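You operate a simulated robot arm through the tools that you are given. There is no shell and no other tool. Be economical: measure what you need, move in short steps, check, and stop when the job is done.

The job below is to be done with a simulated robot arm. You get a single attempt, and the scene is never put back.

TASK
Fetch the grey grease tin and set it in the oil pan.
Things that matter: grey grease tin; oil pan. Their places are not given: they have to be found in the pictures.

The check looks at the end state, three seconds after you hand in, the way a careful person would. Anything else that was tipped, shoved, dropped, spilled or broken makes it a failure.

THE ROBOT
A 7-joint arm with a two-finger parallel gripper, fixed in place. Base frame: the origin is at the foot of the arm, x ahead of it, y to its left, z up; the work surface is at about z = 0. Units: m, rad, N and s.
With the tool pointing down near the work surface it reaches from about 0.22 to 0.58 m from the base axis. Its first joint turns from -1.152 to 1.152 rad. Payload 2.5 kg.
The tool frame sits at the grasp point between the pads (the TCP): z along the fingers, y along the line on which they close. The tips reach 0.023 m beyond it. The gripper opens to 0.094 m. The fingers are 0.038 m wide and 0.01 m thick; the gripper's body (0.054 by 0.096 m) begins 0.039 m behind the TCP.
Orientation is that of the tool frame in the base frame, as a unit quaternion [x, y, z, w]. With the fingers straight down and closing along the base's y, the tool's x points along the base's -x, its y along +y and its z along -z.

THE INTERFACE
- The arm moves only by the tool apply_moves. Its argument "series" is a list of rows, each a list of 7 numbers: the finger opening in m, from 0 to 0.094, then the shift along the tool's x, y, z in m, then the turn, a rotation vector about the tool's x, y, z in rad. In form: [[fingers, tx, ty, tz, rx, ry, rz], ...]. A call has 1 to 12 rows; each row is the pose to reach, as a shift and turn from the pose commanded when the call began, along the tool's axes at that moment. Each row takes 0.2 s and may step no farther than 0.05 m and 0.15 rad from the row before; otherwise, or with a gripper value out of range, the whole call is refused. A pose out of reach is approached as far as the arm can. The call stops where the force on the tool passes 40 N (or 10 N more than at its start, if that is more) or the arm is blocked; 0.2 s more then pass. The fingers move at their own pace (about 0.108 m/s each) and stop on an object; they squeeze with about 31 N. The grip force told is the motor's: it shows also when the fingers shut on nothing. Time passes only in rows, and 0.2 s behind the last, so rows that repeat a pose let the fingers close. It gives the time, the measured TCP pose, the force on the tool (base axes), the opening and the grip force at its end, in the units of the frame above (readings bear some noise), and new pictures: "pictures" is both (left out), scene, wrist or none.
- Cameras (640 x 400 px; columns grow to the right, rows downward): "scene" is fixed at [0.106, -0.397, 0.544]; the picture's right is [0.91, -0.41, 0.00], its down [-0.23, -0.51, -0.83] and it looks along [0.34, 0.76, -0.56] (base axes); focal length 372 px, centre (320, 200). "wrist" rides on the gripper at [-0.039, 0, -0.044] in the tool frame; the picture's right is [0.00, -1.00, 0.00], its down [0.97, 0.00, -0.24] and it looks along [0.24, 0.00, 0.97] (tool axes); focal length 218 px, centre (320, 200).
- pixel_to_xyz(camera, pixels): for up to 12 pixels [column, row] of the newest picture of that camera ("zoom" is the newest enlarged one), the place [x, y, z] in the base frame of the surface seen there, good to about 0.002 m. No time passes.
- zoom(camera, box): a new picture of the part [left, top, right, bottom] of that camera's present view, enlarged. No time passes.
- job_done(): hands the job in; it is judged then, once.

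Keep the steps short. Do not move on a guess: measure, check each grasp and each placing, and mend mistakes. In all there are 60 turns and 170 pictures (those below and enlarged ones count). Leave the gripper open and the arm clear of the work at the hand-in unless told otherwise, and finish with a single line.

The tools are called after "Call:" by a JSON object that holds its "method" and its "body". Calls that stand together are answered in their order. apply_moves: Moves the arm, as the interface text tells. Its arguments: {"type":"object","properties":{"series":{"type":"array"},"pictures":{"type":"string","enum":["both","scene","wrist","none"]}},"required":["series"]} The other tools are called the same way: pixel_to_xyz (camera, pixels) gives the place of the surface under pixels of a picture; zoom (camera, box) takes an enlarged picture of a part of a camera's view; job_done () hands the job in.

At the start:

```text
t: 0.0
tool_pos: [0.3988, 0.1809, 0.2667]
orientation: [0.001, 1.0, 0.0, -0.001]
ft_force: [-0.1, -0.2, -0.2]
gripper_width: 0.0939
finger_force: 0.0
```

scene: 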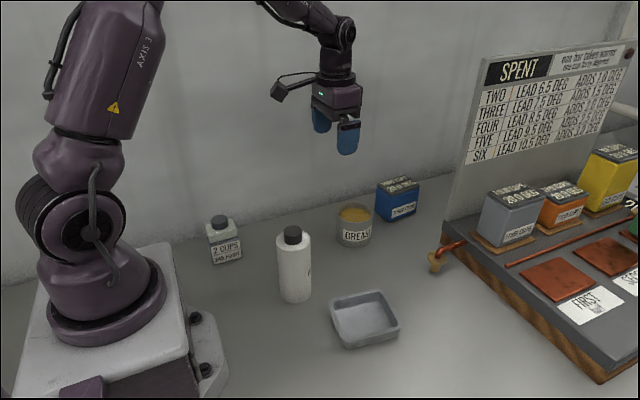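
wrist: 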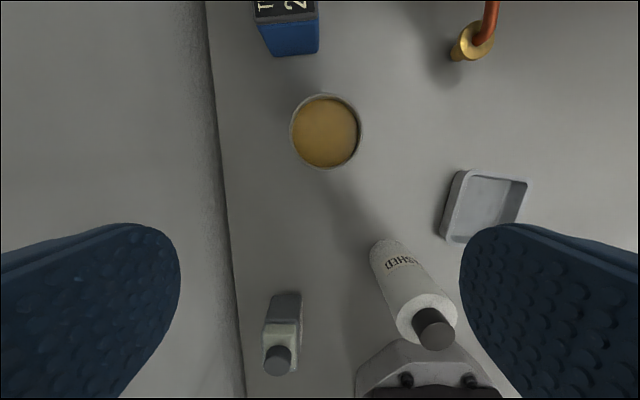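

I see the grease tin at scene (355,224) and a shallow pan at (364,318). I'll enlarge that area and measure both.

Call:
{"method": "zoom", "body": {"camera": "scene", "box": [260, 170, 460, 360]}}

Call:
{"method": "pixel_to_xyz", "body": {"camera": "scene", "pixels": [[355, 215], [338, 213], [372, 211], [356, 242], [355, 205], [364, 318], [330, 297], [381, 291], [399, 328], [347, 345], [292, 232], [378, 186]]}}

Call:
{"method": "pixel_to_xyz", "body": {"camera": "wrist", "pixels": [[325, 132], [291, 132], [361, 132], [325, 95], [325, 168], [488, 205], [455, 172], [527, 182], [446, 240], [292, 54], [317, 52], [385, 250]]}}

```text
2.11 times, centred on (360, 265) of scene
```

zoom: 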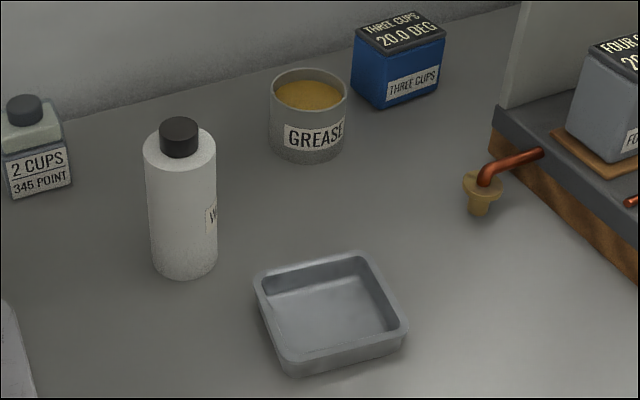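

```text
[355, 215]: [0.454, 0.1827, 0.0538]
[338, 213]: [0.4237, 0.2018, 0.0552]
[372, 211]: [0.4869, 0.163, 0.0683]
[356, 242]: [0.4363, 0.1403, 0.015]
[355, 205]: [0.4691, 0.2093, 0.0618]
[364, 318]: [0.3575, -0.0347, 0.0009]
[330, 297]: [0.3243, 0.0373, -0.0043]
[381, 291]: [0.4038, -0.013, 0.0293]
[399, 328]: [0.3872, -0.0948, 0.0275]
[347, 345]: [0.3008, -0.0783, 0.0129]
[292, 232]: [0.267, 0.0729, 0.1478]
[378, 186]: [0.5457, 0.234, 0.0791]
```

```text
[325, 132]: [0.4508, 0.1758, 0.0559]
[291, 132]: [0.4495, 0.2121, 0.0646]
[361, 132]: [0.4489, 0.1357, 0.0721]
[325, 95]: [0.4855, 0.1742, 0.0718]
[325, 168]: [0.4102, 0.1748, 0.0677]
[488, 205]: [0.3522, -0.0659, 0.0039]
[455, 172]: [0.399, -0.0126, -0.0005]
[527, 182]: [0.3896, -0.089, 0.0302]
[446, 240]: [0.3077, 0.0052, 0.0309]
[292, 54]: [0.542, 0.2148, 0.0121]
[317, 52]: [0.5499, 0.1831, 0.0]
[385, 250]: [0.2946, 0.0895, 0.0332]
```

The tin's centre is near (0.449, 0.175) with its rim at z≈0.07. It is about 0.076 m wide and open, with grease inside, so it has to stay upright. The pan is close to the tin in size, so I'll move the wrist camera over it to measure the inside, staying at z 0.267, well above the bottle.

Call:
{"method": "apply_moves", "body": {"series": [[0.094, 0.004, -0.045, 0, 0, 0, 0], [0.094, 0.008, -0.09, 0, 0, 0, 0], [0.094, 0.012, -0.135, 0, 0, 0, 0], [0.094, 0.016, -0.18, 0, 0, 0, 0], [0.094, 0.02, -0.222, 0, 0, 0, 0], [0.094, 0.02, -0.222, 0, 0, 0, 0]], "pictures": "wrist"}}

```text
t: 1.4
tool_pos: [0.3793, -0.0425, 0.2654]
orientation: [0.0, 1.0, 0.0, -0.001]
ft_force: [-0.5, 0.1, 0.1]
gripper_width: 0.0938
finger_force: 0.2
```

wrist: 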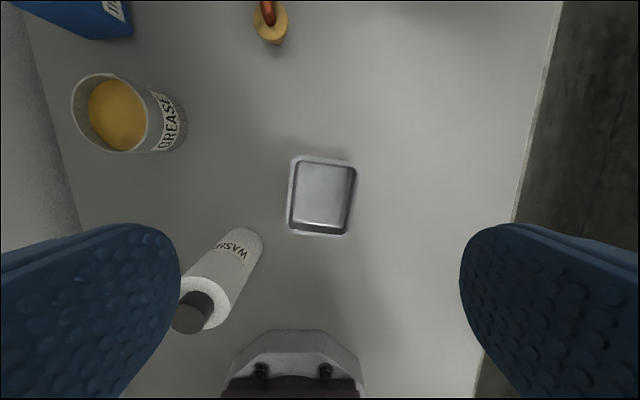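

The pan is at wrist (322,195). I'll enlarge it to find its inner edges.

Call:
{"method": "zoom", "body": {"camera": "wrist", "box": [264, 145, 384, 245]}}

```text
4.00 times, centred on (324, 195) of wrist
```

zoom: 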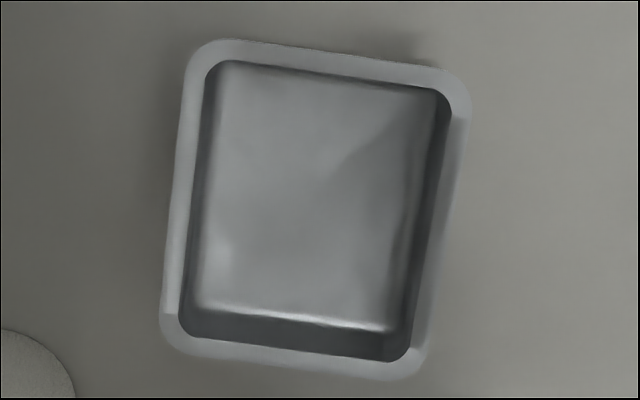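

I'll measure the rim, the inner lip and the floor edges along both axes.

Call:
{"method": "pixel_to_xyz", "body": {"camera": "zoom", "pixels": [[190, 200], [178, 200], [454, 200], [330, 60], [285, 358], [215, 200], [412, 200], [330, 85], [290, 308], [310, 200], [225, 70], [385, 320]]}}

Call:
{"method": "pixel_to_xyz", "body": {"camera": "zoom", "pixels": [[208, 70], [445, 100], [405, 355], [182, 320], [195, 60], [462, 85], [415, 370], [168, 335]]}}

```text
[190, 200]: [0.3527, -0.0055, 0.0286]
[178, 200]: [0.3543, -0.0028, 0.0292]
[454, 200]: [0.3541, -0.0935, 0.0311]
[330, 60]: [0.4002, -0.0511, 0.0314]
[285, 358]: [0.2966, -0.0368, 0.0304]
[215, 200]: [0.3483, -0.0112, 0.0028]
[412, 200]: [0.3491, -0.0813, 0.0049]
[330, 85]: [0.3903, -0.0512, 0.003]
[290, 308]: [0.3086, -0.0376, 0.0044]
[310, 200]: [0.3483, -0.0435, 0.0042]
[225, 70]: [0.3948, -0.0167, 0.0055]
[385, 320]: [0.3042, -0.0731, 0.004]
```

```text
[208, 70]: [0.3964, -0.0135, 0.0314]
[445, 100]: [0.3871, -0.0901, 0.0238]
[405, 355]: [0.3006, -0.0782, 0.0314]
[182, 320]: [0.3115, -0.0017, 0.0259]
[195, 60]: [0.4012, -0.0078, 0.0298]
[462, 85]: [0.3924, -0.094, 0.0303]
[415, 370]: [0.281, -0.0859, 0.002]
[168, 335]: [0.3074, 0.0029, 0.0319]
```

The pan's inner lip is about 0.079 by 0.096 m and the tin is about 0.074 m, so it fits but with little room. The pan is turned about 8°, with its floor at z≈0.004 and rim at 0.031. I'll go above the tin, staying high, and measure its centre.

Call:
{"method": "apply_moves", "body": {"series": [[0.094, -0.012, 0.037, 0, 0, 0, 0], [0.094, -0.024, 0.074, 0, 0, 0, 0], [0.094, -0.036, 0.111, 0, 0, 0, 0], [0.094, -0.048, 0.148, 0, 0, 0, 0], [0.094, -0.06, 0.185, 0, 0, 0, 0], [0.094, -0.07, 0.2175, 0, 0, 0, 0], [0.094, -0.07, 0.2175, 0.03, 0, 0, 0], [0.094, -0.07, 0.2175, 0.06, 0, 0, 0], [0.094, -0.07, 0.2175, 0.06, 0, 0, 0]], "pictures": "wrist"}}

Call:
{"method": "zoom", "body": {"camera": "wrist", "box": [240, 150, 400, 250]}}

```text
t: 3.4
tool_pos: [0.4496, 0.1754, 0.2066]
orientation: [0.0, 1.0, 0.0, 0.0]
ft_force: [0.7, 0.6, -1.2]
gripper_width: 0.0939
finger_force: 0.1
```

wrist: 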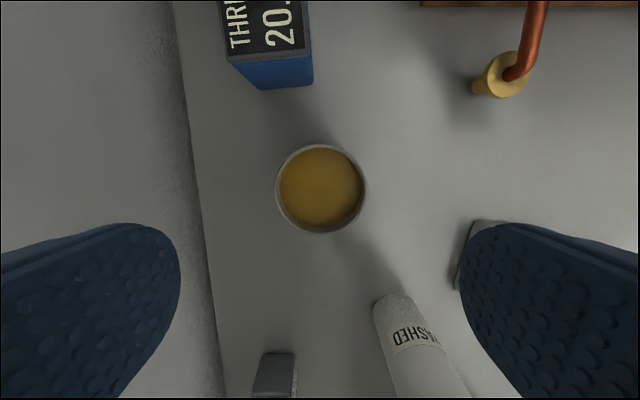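

```text
4.00 times, centred on (320, 200) of wrist
```

zoom: 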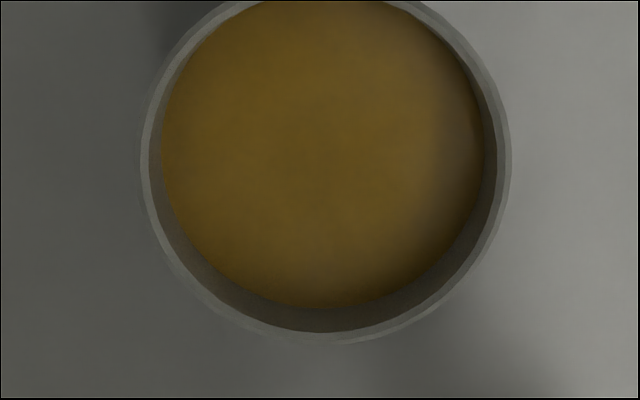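

Now I'll measure points on the rim, at left, right, top and bottom.

Call:
{"method": "pixel_to_xyz", "body": {"camera": "wrist", "pixels": [[276.5, 189], [366, 189], [321, 145.5], [321, 233.5], [289, 157], [353, 157], [289, 221], [353, 221], [320, 189], [290, 86], [208, 189]]}}

```text
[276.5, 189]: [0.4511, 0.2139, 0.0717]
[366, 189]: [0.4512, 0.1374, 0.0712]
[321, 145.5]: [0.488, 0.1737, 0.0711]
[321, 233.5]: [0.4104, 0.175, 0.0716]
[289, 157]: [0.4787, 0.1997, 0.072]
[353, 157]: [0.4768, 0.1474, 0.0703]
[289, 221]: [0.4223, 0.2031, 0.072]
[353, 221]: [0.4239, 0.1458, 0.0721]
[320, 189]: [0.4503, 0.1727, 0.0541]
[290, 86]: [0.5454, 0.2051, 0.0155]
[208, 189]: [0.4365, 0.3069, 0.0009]
```

The tin's centre is (0.450, 0.1755), its diameter ≈0.077 and its rim at z 0.0715, so the gripper is already centred over it. I'll lower to TCP z≈0.057, gripping high enough that the fingertips clear the pan's rim later. The fingers have 8 mm of clearance on each side.

Call:
{"method": "apply_moves", "body": {"series": [[0.094, 0, 0, 0.04, 0, 0, 0], [0.094, 0, 0, 0.08, 0, 0, 0], [0.094, 0, 0, 0.105, 0, 0, 0], [0.094, 0, 0, 0.125, 0, 0, 0], [0.094, 0, 0, 0.14, 0, 0, 0], [0.094, 0, 0, 0.149, 0, 0, 0], [0.094, 0, 0, 0.149, 0, 0, 0]]}}

```text
t: 5.0
tool_pos: [0.4472, 0.1747, 0.0559]
orientation: [0.001, 1.0, 0.0, 0.0]
ft_force: [0.6, -0.2, -0.3]
gripper_width: 0.0939
finger_force: 0.1
```

scene: 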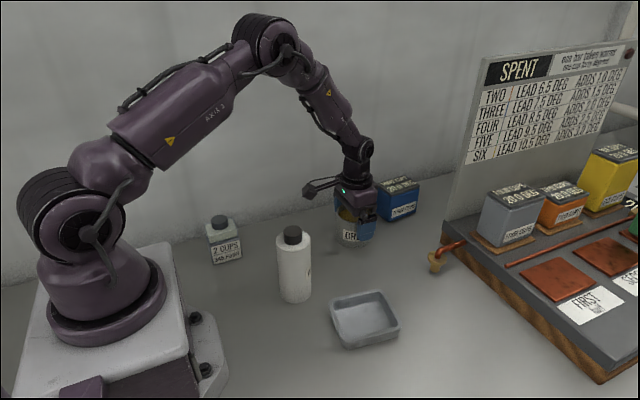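
wrist: 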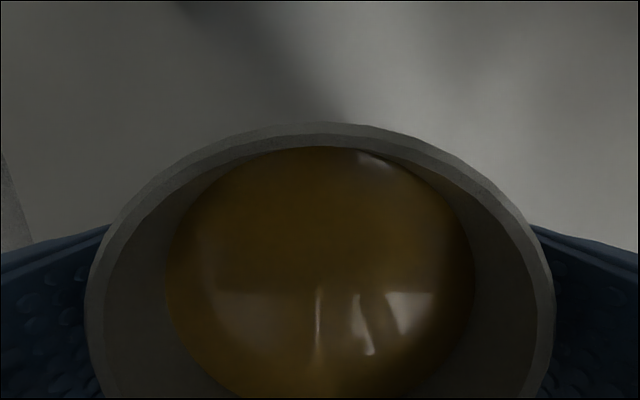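

The fingers straddle the tin. I'll nudge 2 mm in x, then close.

Call:
{"method": "apply_moves", "body": {"series": [[0.094, -0.002, 0, 0, 0, 0, 0], [0.08, -0.002, 0, 0, 0, 0, 0], [0.07, -0.002, 0, 0, 0, 0, 0], [0.065, -0.002, 0, 0, 0, 0, 0], [0.065, -0.002, 0, 0, 0, 0, 0]], "pictures": "wrist"}}

```text
t: 6.2
tool_pos: [0.45, 0.1751, 0.057]
orientation: [0.001, 1.0, 0.0, 0.0]
ft_force: [0.8, -0.7, -0.1]
gripper_width: 0.0784
finger_force: 31.1
```

wrist: 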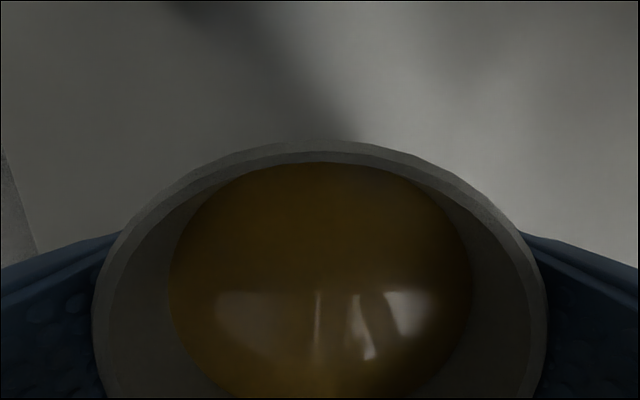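

The grip holds at an opening of 0.078 with 31 N. I'll lift straight up gently to z≈0.15 and check for slip.

Call:
{"method": "apply_moves", "body": {"series": [[0.065, 0, 0, -0.008, 0, 0, 0], [0.065, 0, 0, -0.02, 0, 0, 0], [0.065, 0, 0, -0.04, 0, 0, 0], [0.065, 0, 0, -0.06, 0, 0, 0], [0.065, 0, 0, -0.08, 0, 0, 0], [0.065, 0, 0, -0.1, 0, 0, 0], [0.065, 0, 0, -0.12, 0, 0, 0], [0.065, 0, 0, -0.12, 0, 0, 0]]}}

Call:
{"method": "zoom", "body": {"camera": "scene", "box": [310, 270, 420, 360]}}

```text
t: 8.0
tool_pos: [0.4507, 0.1762, 0.1776]
orientation: [0.001, 1.0, 0.001, 0.0]
ft_force: [-0.6, 0.0, -1.4]
gripper_width: 0.0783
finger_force: 31.1
```

scene: 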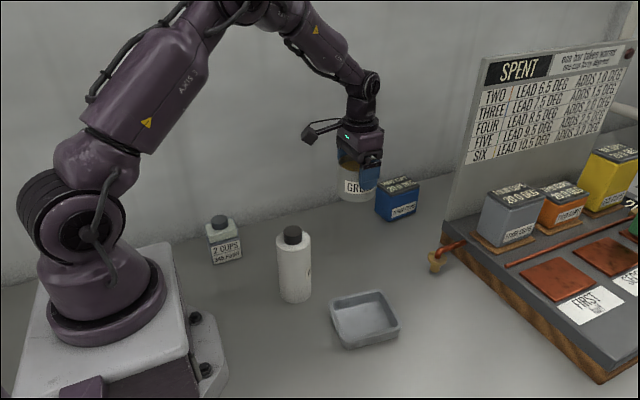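
wrist: 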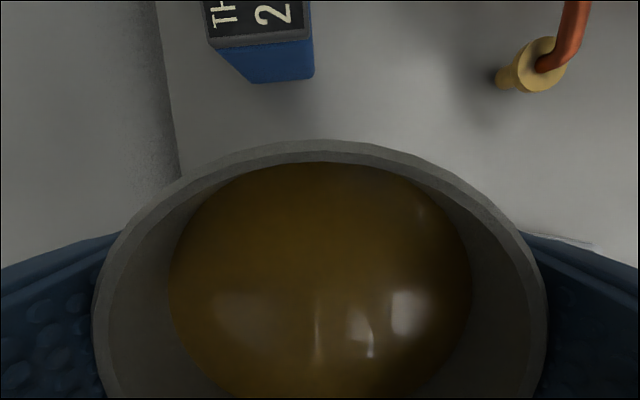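

```text
4.44 times, centred on (365, 315) of scene
```

zoom: 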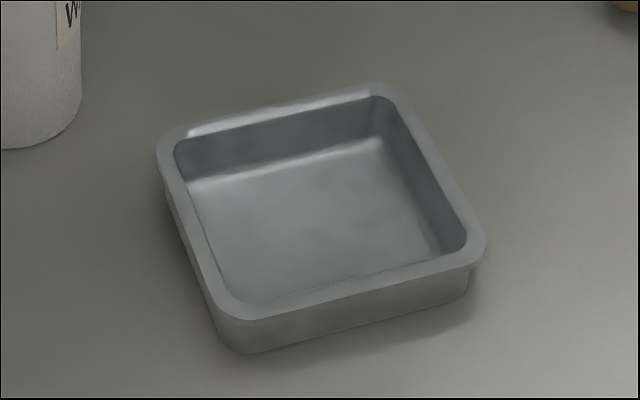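

The tin is held level and lifted clean. The fit is tight, so I'll take many points along the pan's inner lip in this enlarged picture.

Call:
{"method": "pixel_to_xyz", "body": {"camera": "zoom", "pixels": [[220, 131], [260, 120], [300, 110], [340, 100], [405, 120], [422, 150], [440, 180], [457, 210], [240, 309], [300, 297], [360, 280], [420, 266]]}}

Call:
{"method": "pixel_to_xyz", "body": {"camera": "zoom", "pixels": [[172, 160], [183, 195], [194, 230], [206, 265], [200, 200], [220, 250], [350, 155], [300, 165], [400, 200], [420, 235], [300, 285], [370, 262]]}}

```text
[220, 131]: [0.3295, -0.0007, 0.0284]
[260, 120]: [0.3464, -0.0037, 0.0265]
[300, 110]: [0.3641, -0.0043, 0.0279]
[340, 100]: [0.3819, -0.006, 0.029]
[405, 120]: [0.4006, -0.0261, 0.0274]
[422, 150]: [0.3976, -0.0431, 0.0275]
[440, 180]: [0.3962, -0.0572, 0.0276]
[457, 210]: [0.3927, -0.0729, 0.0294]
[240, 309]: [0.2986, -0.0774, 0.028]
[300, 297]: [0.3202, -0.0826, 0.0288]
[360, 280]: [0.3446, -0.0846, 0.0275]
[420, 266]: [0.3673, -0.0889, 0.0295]
```

```text
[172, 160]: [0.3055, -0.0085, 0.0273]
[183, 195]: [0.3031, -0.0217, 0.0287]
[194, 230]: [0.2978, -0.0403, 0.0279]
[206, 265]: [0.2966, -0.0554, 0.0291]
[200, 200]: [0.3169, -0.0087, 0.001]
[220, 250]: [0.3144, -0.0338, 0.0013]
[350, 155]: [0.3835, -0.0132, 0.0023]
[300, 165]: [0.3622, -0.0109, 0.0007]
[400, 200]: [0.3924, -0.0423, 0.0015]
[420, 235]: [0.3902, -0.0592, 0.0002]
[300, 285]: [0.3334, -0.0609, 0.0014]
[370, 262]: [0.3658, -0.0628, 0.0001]
```

Averaging the wrist and scene readings, the pan's inner centre is about (0.3485, -0.045). The clear width in y is 0.080, against 0.078 for the tin. I'll carry the tin at z≈0.178, mostly along y first to keep away from the white bottle.

Call:
{"method": "apply_moves", "body": {"series": [[0.065, 0, -0.015, -0.01, 0, 0, 0], [0.065, 0, -0.04, -0.02, 0, 0, 0], [0.065, 0.005, -0.065, -0.02, 0, 0, 0], [0.065, 0.01, -0.09, -0.02, 0, 0, 0], [0.065, 0.018, -0.115, -0.02, 0, 0, 0], [0.065, 0.028, -0.14, -0.02, 0, 0, 0], [0.065, 0.042, -0.165, -0.02, 0, 0, 0], [0.065, 0.058, -0.19, -0.02, 0, 0, 0], [0.065, 0.075, -0.21, -0.02, 0, 0, 0], [0.065, 0.092, -0.219, -0.02, 0, 0, 0], [0.065, 0.1015, -0.221, -0.02, 0, 0, 0], [0.065, 0.1015, -0.221, -0.02, 0, 0, 0]]}}

```text
t: 10.6
tool_pos: [0.3473, -0.0457, 0.1971]
orientation: [0.0, 1.0, 0.0, 0.0]
ft_force: [-0.8, -0.1, -0.6]
gripper_width: 0.0786
finger_force: 31.1
```

scene: 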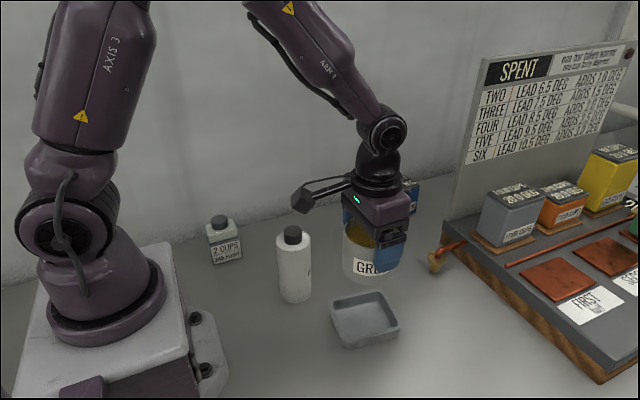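
wrist: 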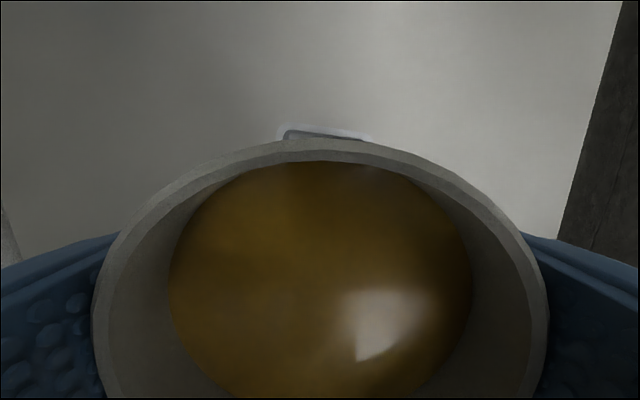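

I'm over the pan. The boom on the left of the gripper, at scene (303,198), might come down near the bottle at (292,235). I'll measure both before lowering.

Call:
{"method": "pixel_to_xyz", "body": {"camera": "scene", "pixels": [[303, 196], [295, 205], [303, 211], [314, 206], [330, 190], [311, 190], [292, 229], [292, 237], [303, 240], [282, 240], [278, 262], [311, 262]]}}

Call:
{"method": "zoom", "body": {"camera": "scene", "box": [260, 150, 440, 350]}}

```text
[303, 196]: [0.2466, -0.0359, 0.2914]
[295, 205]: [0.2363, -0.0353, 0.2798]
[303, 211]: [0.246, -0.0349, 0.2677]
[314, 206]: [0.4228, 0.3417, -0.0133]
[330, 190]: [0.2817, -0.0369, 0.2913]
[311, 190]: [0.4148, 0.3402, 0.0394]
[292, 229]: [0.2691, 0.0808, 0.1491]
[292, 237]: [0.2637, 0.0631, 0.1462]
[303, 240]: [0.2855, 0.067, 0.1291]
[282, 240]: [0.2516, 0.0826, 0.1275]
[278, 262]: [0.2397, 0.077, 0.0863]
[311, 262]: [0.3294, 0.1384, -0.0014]
```

```text
2.00 times, centred on (350, 250) of scene
```

zoom: 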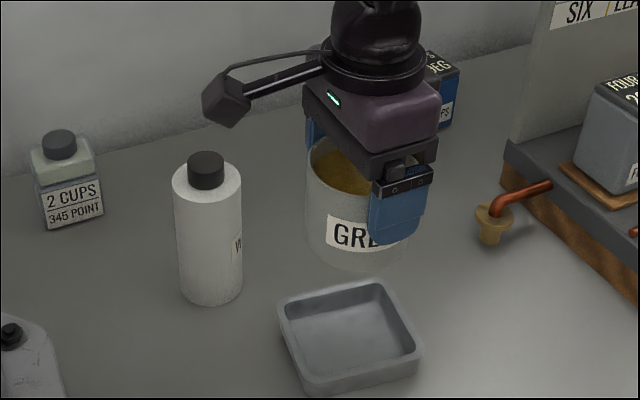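

The boom block is at y≈-0.035 and the bottle starts at y≈0.043, so they stay clear even at the lowest point. I'll lower until the tin's bottom is just above the pan's rim (TCP ≈0.10).

Call:
{"method": "apply_moves", "body": {"series": [[0.065, -0.001, 0, 0.02, 0, 0, 0], [0.065, -0.001, 0, 0.04, 0, 0, 0], [0.065, -0.001, 0, 0.06, 0, 0, 0], [0.065, -0.001, 0, 0.08, 0, 0, 0], [0.065, -0.001, 0, 0.095, 0, 0, 0], [0.065, -0.001, 0, 0.1, 0, 0, 0], [0.065, -0.001, 0, 0.1, 0, 0, 0]]}}

Call:
{"method": "zoom", "body": {"camera": "scene", "box": [290, 240, 450, 360]}}

Call:
{"method": "zoom", "body": {"camera": "wrist", "box": [200, 60, 440, 210]}}

```text
t: 12.2
tool_pos: [0.35, -0.0453, 0.0969]
orientation: [0.001, 1.0, 0.0, 0.0]
ft_force: [-1.8, -0.3, -1.8]
gripper_width: 0.0786
finger_force: 31.1
```

scene: 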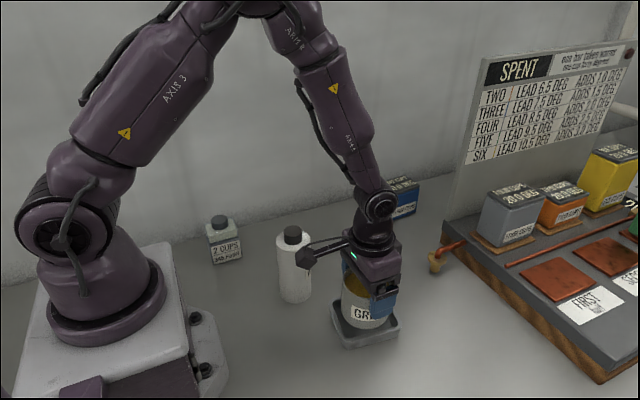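
wrist: 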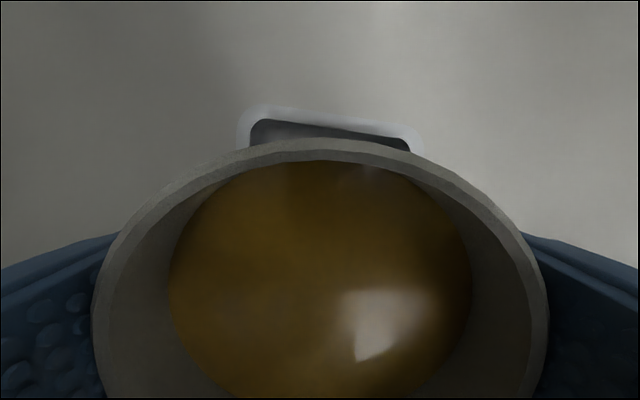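

```text
3.33 times, centred on (370, 300) of scene
```

zoom: 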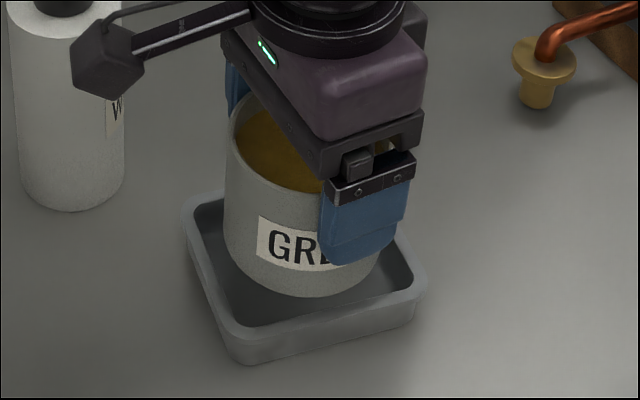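

```text
2.67 times, centred on (320, 135) of wrist
```

zoom: 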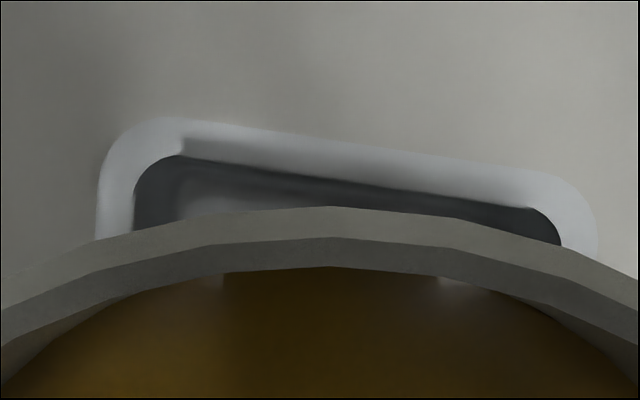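

The wrist view gives an independent check. The inner lip's middle is at enlarged column 348 against the tin's 320, which is 5 mm. That matches the shift expected from the pan's turn, so the tin is centred. I'll lower in small steps to about 8 mm above the floor and watch the force.

Call:
{"method": "apply_moves", "body": {"series": [[0.065, 0.001, 0, 0.006, 0, 0, 0], [0.065, 0.001, 0, 0.012, 0, 0, 0], [0.065, 0.001, 0, 0.018, 0, 0, 0], [0.065, 0.001, 0, 0.023, 0, 0, 0], [0.065, 0.001, 0, 0.027, 0, 0, 0], [0.065, 0.001, 0, 0.027, 0, 0, 0]]}}

Call:
{"method": "zoom", "body": {"camera": "scene", "box": [290, 240, 450, 360]}}

```text
t: 13.6
tool_pos: [0.3471, -0.0453, 0.0709]
orientation: [0.001, 1.0, 0.001, 0.0]
ft_force: [-0.6, -0.4, -0.8]
gripper_width: 0.0755
finger_force: 30.9
```

scene: 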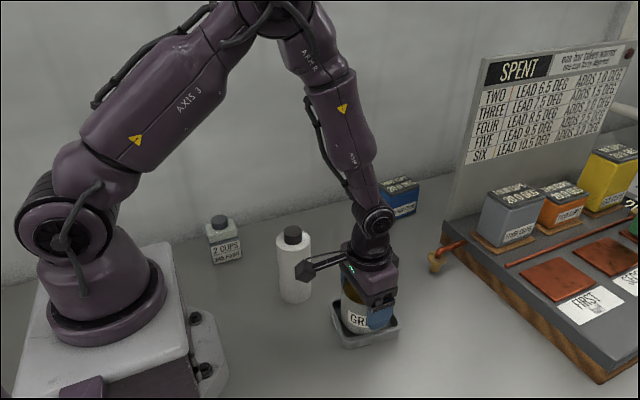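
wrist: 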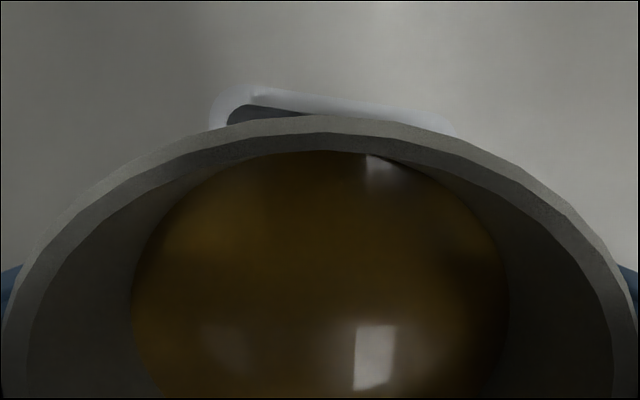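

```text
3.33 times, centred on (370, 300) of scene
```

zoom: 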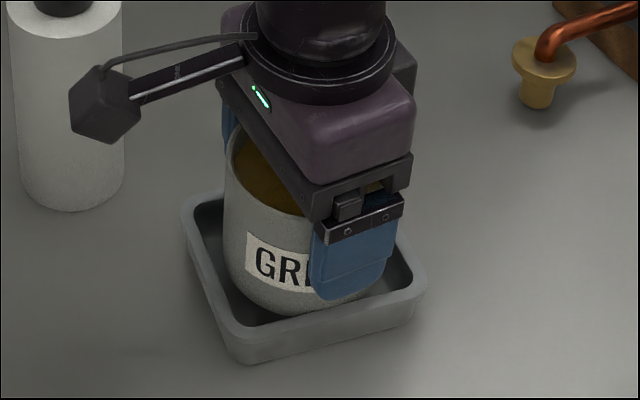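

The opening fell to 0.0755 and the tin looks higher and shifted in the wrist view, so it touched something and slid in the grip. I'll stop here and measure where the tin is.

Call:
{"method": "pixel_to_xyz", "body": {"camera": "wrist", "pixels": [[320, 124], [150, 165], [500, 165], [60, 235], [590, 240], [12, 320], [628, 330], [320, 200], [320, 300], [240, 350], [400, 350], [340, 101]]}}

Call:
{"method": "pixel_to_xyz", "body": {"camera": "zoom", "pixels": [[228, 160], [240, 270], [260, 290], [290, 308], [330, 308], [270, 180], [215, 205], [410, 285], [250, 330], [335, 325], [205, 260], [400, 255]]}}

```text
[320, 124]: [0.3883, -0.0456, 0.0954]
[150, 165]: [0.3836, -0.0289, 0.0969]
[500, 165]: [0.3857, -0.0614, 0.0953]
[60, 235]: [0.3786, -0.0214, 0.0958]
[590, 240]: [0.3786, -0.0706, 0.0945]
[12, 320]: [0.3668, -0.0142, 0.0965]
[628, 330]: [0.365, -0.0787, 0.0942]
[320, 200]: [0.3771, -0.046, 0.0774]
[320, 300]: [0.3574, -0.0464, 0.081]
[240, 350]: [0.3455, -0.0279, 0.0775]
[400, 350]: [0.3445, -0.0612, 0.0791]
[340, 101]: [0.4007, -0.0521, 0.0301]
```

```text
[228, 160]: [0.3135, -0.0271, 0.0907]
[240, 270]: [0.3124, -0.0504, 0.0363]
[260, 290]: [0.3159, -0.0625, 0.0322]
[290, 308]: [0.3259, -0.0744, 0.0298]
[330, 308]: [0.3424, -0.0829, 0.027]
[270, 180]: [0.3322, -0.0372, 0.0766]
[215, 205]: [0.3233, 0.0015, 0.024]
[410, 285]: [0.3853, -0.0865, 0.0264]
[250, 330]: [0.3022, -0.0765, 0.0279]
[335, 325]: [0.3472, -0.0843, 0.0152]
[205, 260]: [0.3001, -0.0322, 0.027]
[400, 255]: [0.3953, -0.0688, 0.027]
```

The tin's top is at z 0.0955, so its bottom hangs at about 0.024, just inside the lip. Its +y side is about 2 mm higher, so it's catching on the lip's +y side. I'll look closely at both sides.

Call:
{"method": "zoom", "body": {"camera": "scene", "box": [325, 285, 405, 350]}}

Call:
{"method": "zoom", "body": {"camera": "wrist", "box": [190, 70, 470, 170]}}

```text
6.15 times, centred on (365, 318) of scene
```

zoom: 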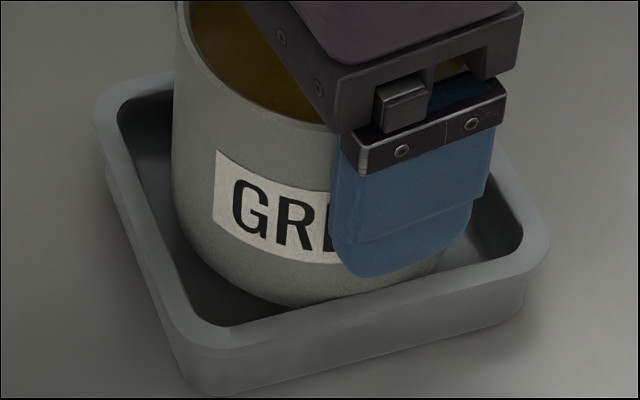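

```text
2.29 times, centred on (330, 120) of wrist
```

zoom: 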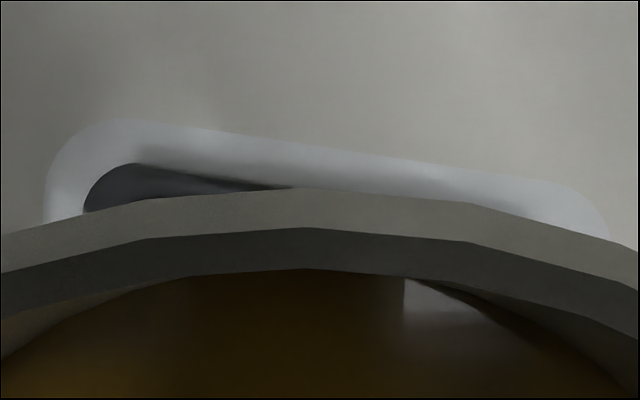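

The tin sits almost exactly centred (y ≈ -0.046) and rests on the lip with almost no load on the tool. The safest fix is to open the fingers just a little, to 0.082, so they still fence the tin while it settles freely into the pan.

Call:
{"method": "apply_moves", "body": {"series": [[0.078, 0, 0, 0, 0, 0, 0], [0.08, 0, 0, 0, 0, 0, 0], [0.082, 0, 0, 0, 0, 0, 0], [0.082, 0, 0, 0, 0, 0, 0]]}}

Call:
{"method": "zoom", "body": {"camera": "scene", "box": [325, 270, 405, 350]}}

Call:
{"method": "pixel_to_xyz", "body": {"camera": "wrist", "pixels": [[320, 124], [320, 140], [150, 175], [500, 175], [60, 240], [590, 240], [320, 132], [340, 101]]}}

```text
t: 14.6
tool_pos: [0.3471, -0.0442, 0.0707]
orientation: [0.0, 1.0, 0.0, 0.0]
ft_force: [0.3, -0.5, 0.2]
gripper_width: 0.0817
finger_force: 0.0
```

scene: 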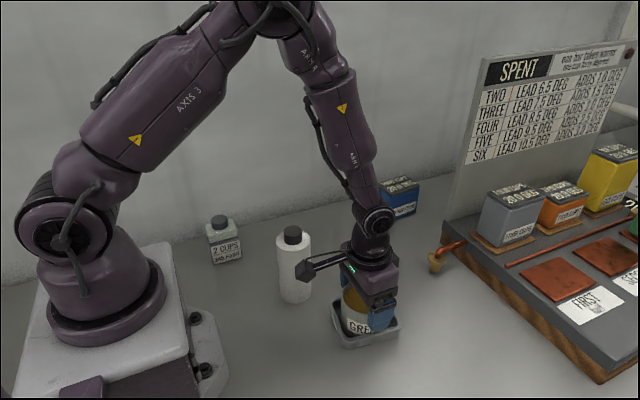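
wrist: 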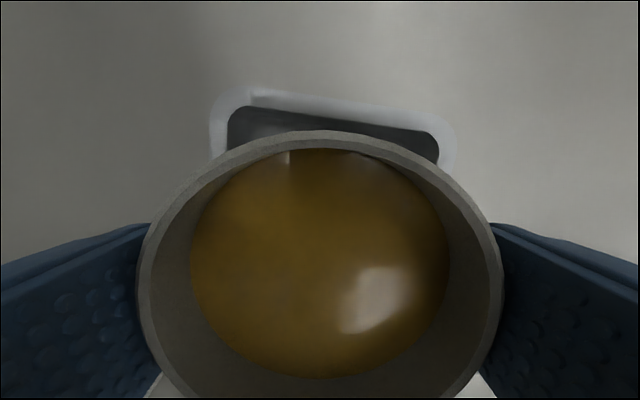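

```text
5.00 times, centred on (365, 310) of scene
```

zoom: 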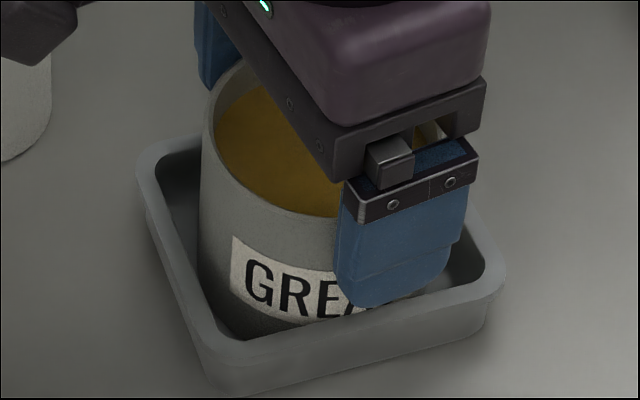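

```text
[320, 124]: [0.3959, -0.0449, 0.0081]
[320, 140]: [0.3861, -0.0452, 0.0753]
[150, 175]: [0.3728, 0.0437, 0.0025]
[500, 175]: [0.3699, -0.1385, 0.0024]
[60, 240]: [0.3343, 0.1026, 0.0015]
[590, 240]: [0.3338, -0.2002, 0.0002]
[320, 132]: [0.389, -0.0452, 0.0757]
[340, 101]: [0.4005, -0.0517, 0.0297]
```

The tin dropped fully into the pan. Its rim is now at z 0.0755, which is the floor at 0.004 plus its height of 0.0715. I'll check that it's level all round.

Call:
{"method": "pixel_to_xyz", "body": {"camera": "wrist", "pixels": [[320, 134], [225, 164], [420, 164], [145, 260], [497, 260], [160, 350], [478, 350], [320, 260]]}}

```text
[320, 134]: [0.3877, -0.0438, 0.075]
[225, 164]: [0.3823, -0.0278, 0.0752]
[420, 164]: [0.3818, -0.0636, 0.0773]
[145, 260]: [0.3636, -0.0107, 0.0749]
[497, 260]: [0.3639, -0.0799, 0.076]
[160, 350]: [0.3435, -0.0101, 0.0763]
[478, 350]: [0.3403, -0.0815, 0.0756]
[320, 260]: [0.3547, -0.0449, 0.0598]
```

The rim is level, at 0.075–0.077 all round. I'll open the fingers fully (the tips are above the pan's rim) and rise straight up.

Call:
{"method": "apply_moves", "body": {"series": [[0.09, 0, 0, 0, 0, 0, 0], [0.094, 0, 0, 0, 0, 0, 0], [0.094, 0, 0, -0.01, 0, 0, 0], [0.094, 0, 0, -0.03, 0, 0, 0], [0.094, 0, 0, -0.06, 0, 0, 0], [0.094, 0, 0, -0.1, 0, 0, 0], [0.094, 0, 0, -0.14, 0, 0, 0], [0.094, 0, 0, -0.18, 0, 0, 0], [0.094, 0, 0, -0.2, 0, 0, 0], [0.094, 0, 0, -0.2, 0, 0, 0]]}}

Call:
{"method": "zoom", "body": {"camera": "scene", "box": [260, 220, 440, 360]}}

```text
t: 16.8
tool_pos: [0.3472, -0.0463, 0.2709]
orientation: [0.0, 1.0, 0.0, 0.0]
ft_force: [-0.2, -1.1, -0.1]
gripper_width: 0.0939
finger_force: 0.0
```

scene: 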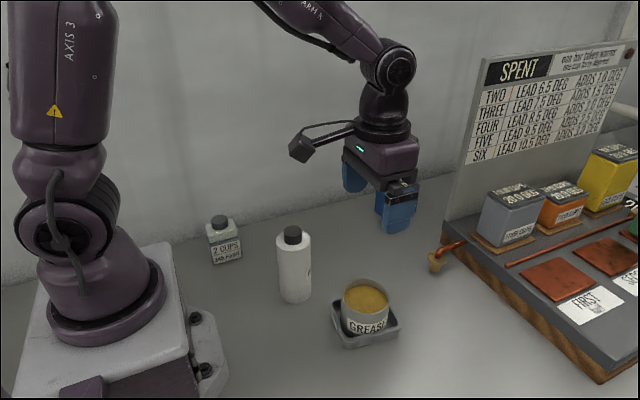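
wrist: 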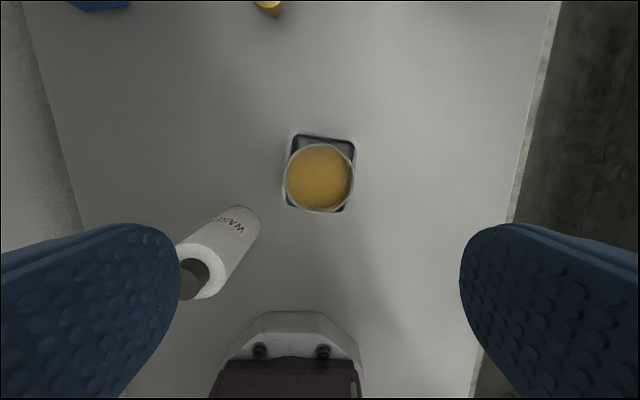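

```text
2.86 times, centred on (350, 290) of scene
```

zoom: 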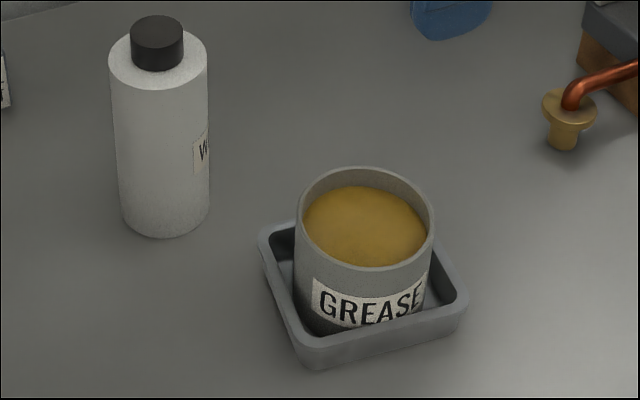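

The tin stands upright in the pan at scene (365,312), nothing is spilled, the pan and the other items haven't moved, and the gripper is open and clear. I'm handing in now.

Call:
{"method": "job_done", "body": {}}

```text
The job is handed in.
```

The grey grease tin is standing upright and level in the oil pan with nothing spilled or disturbed; it caught on the lip on the way in and dropped the last 2 cm when I loosened the grip.
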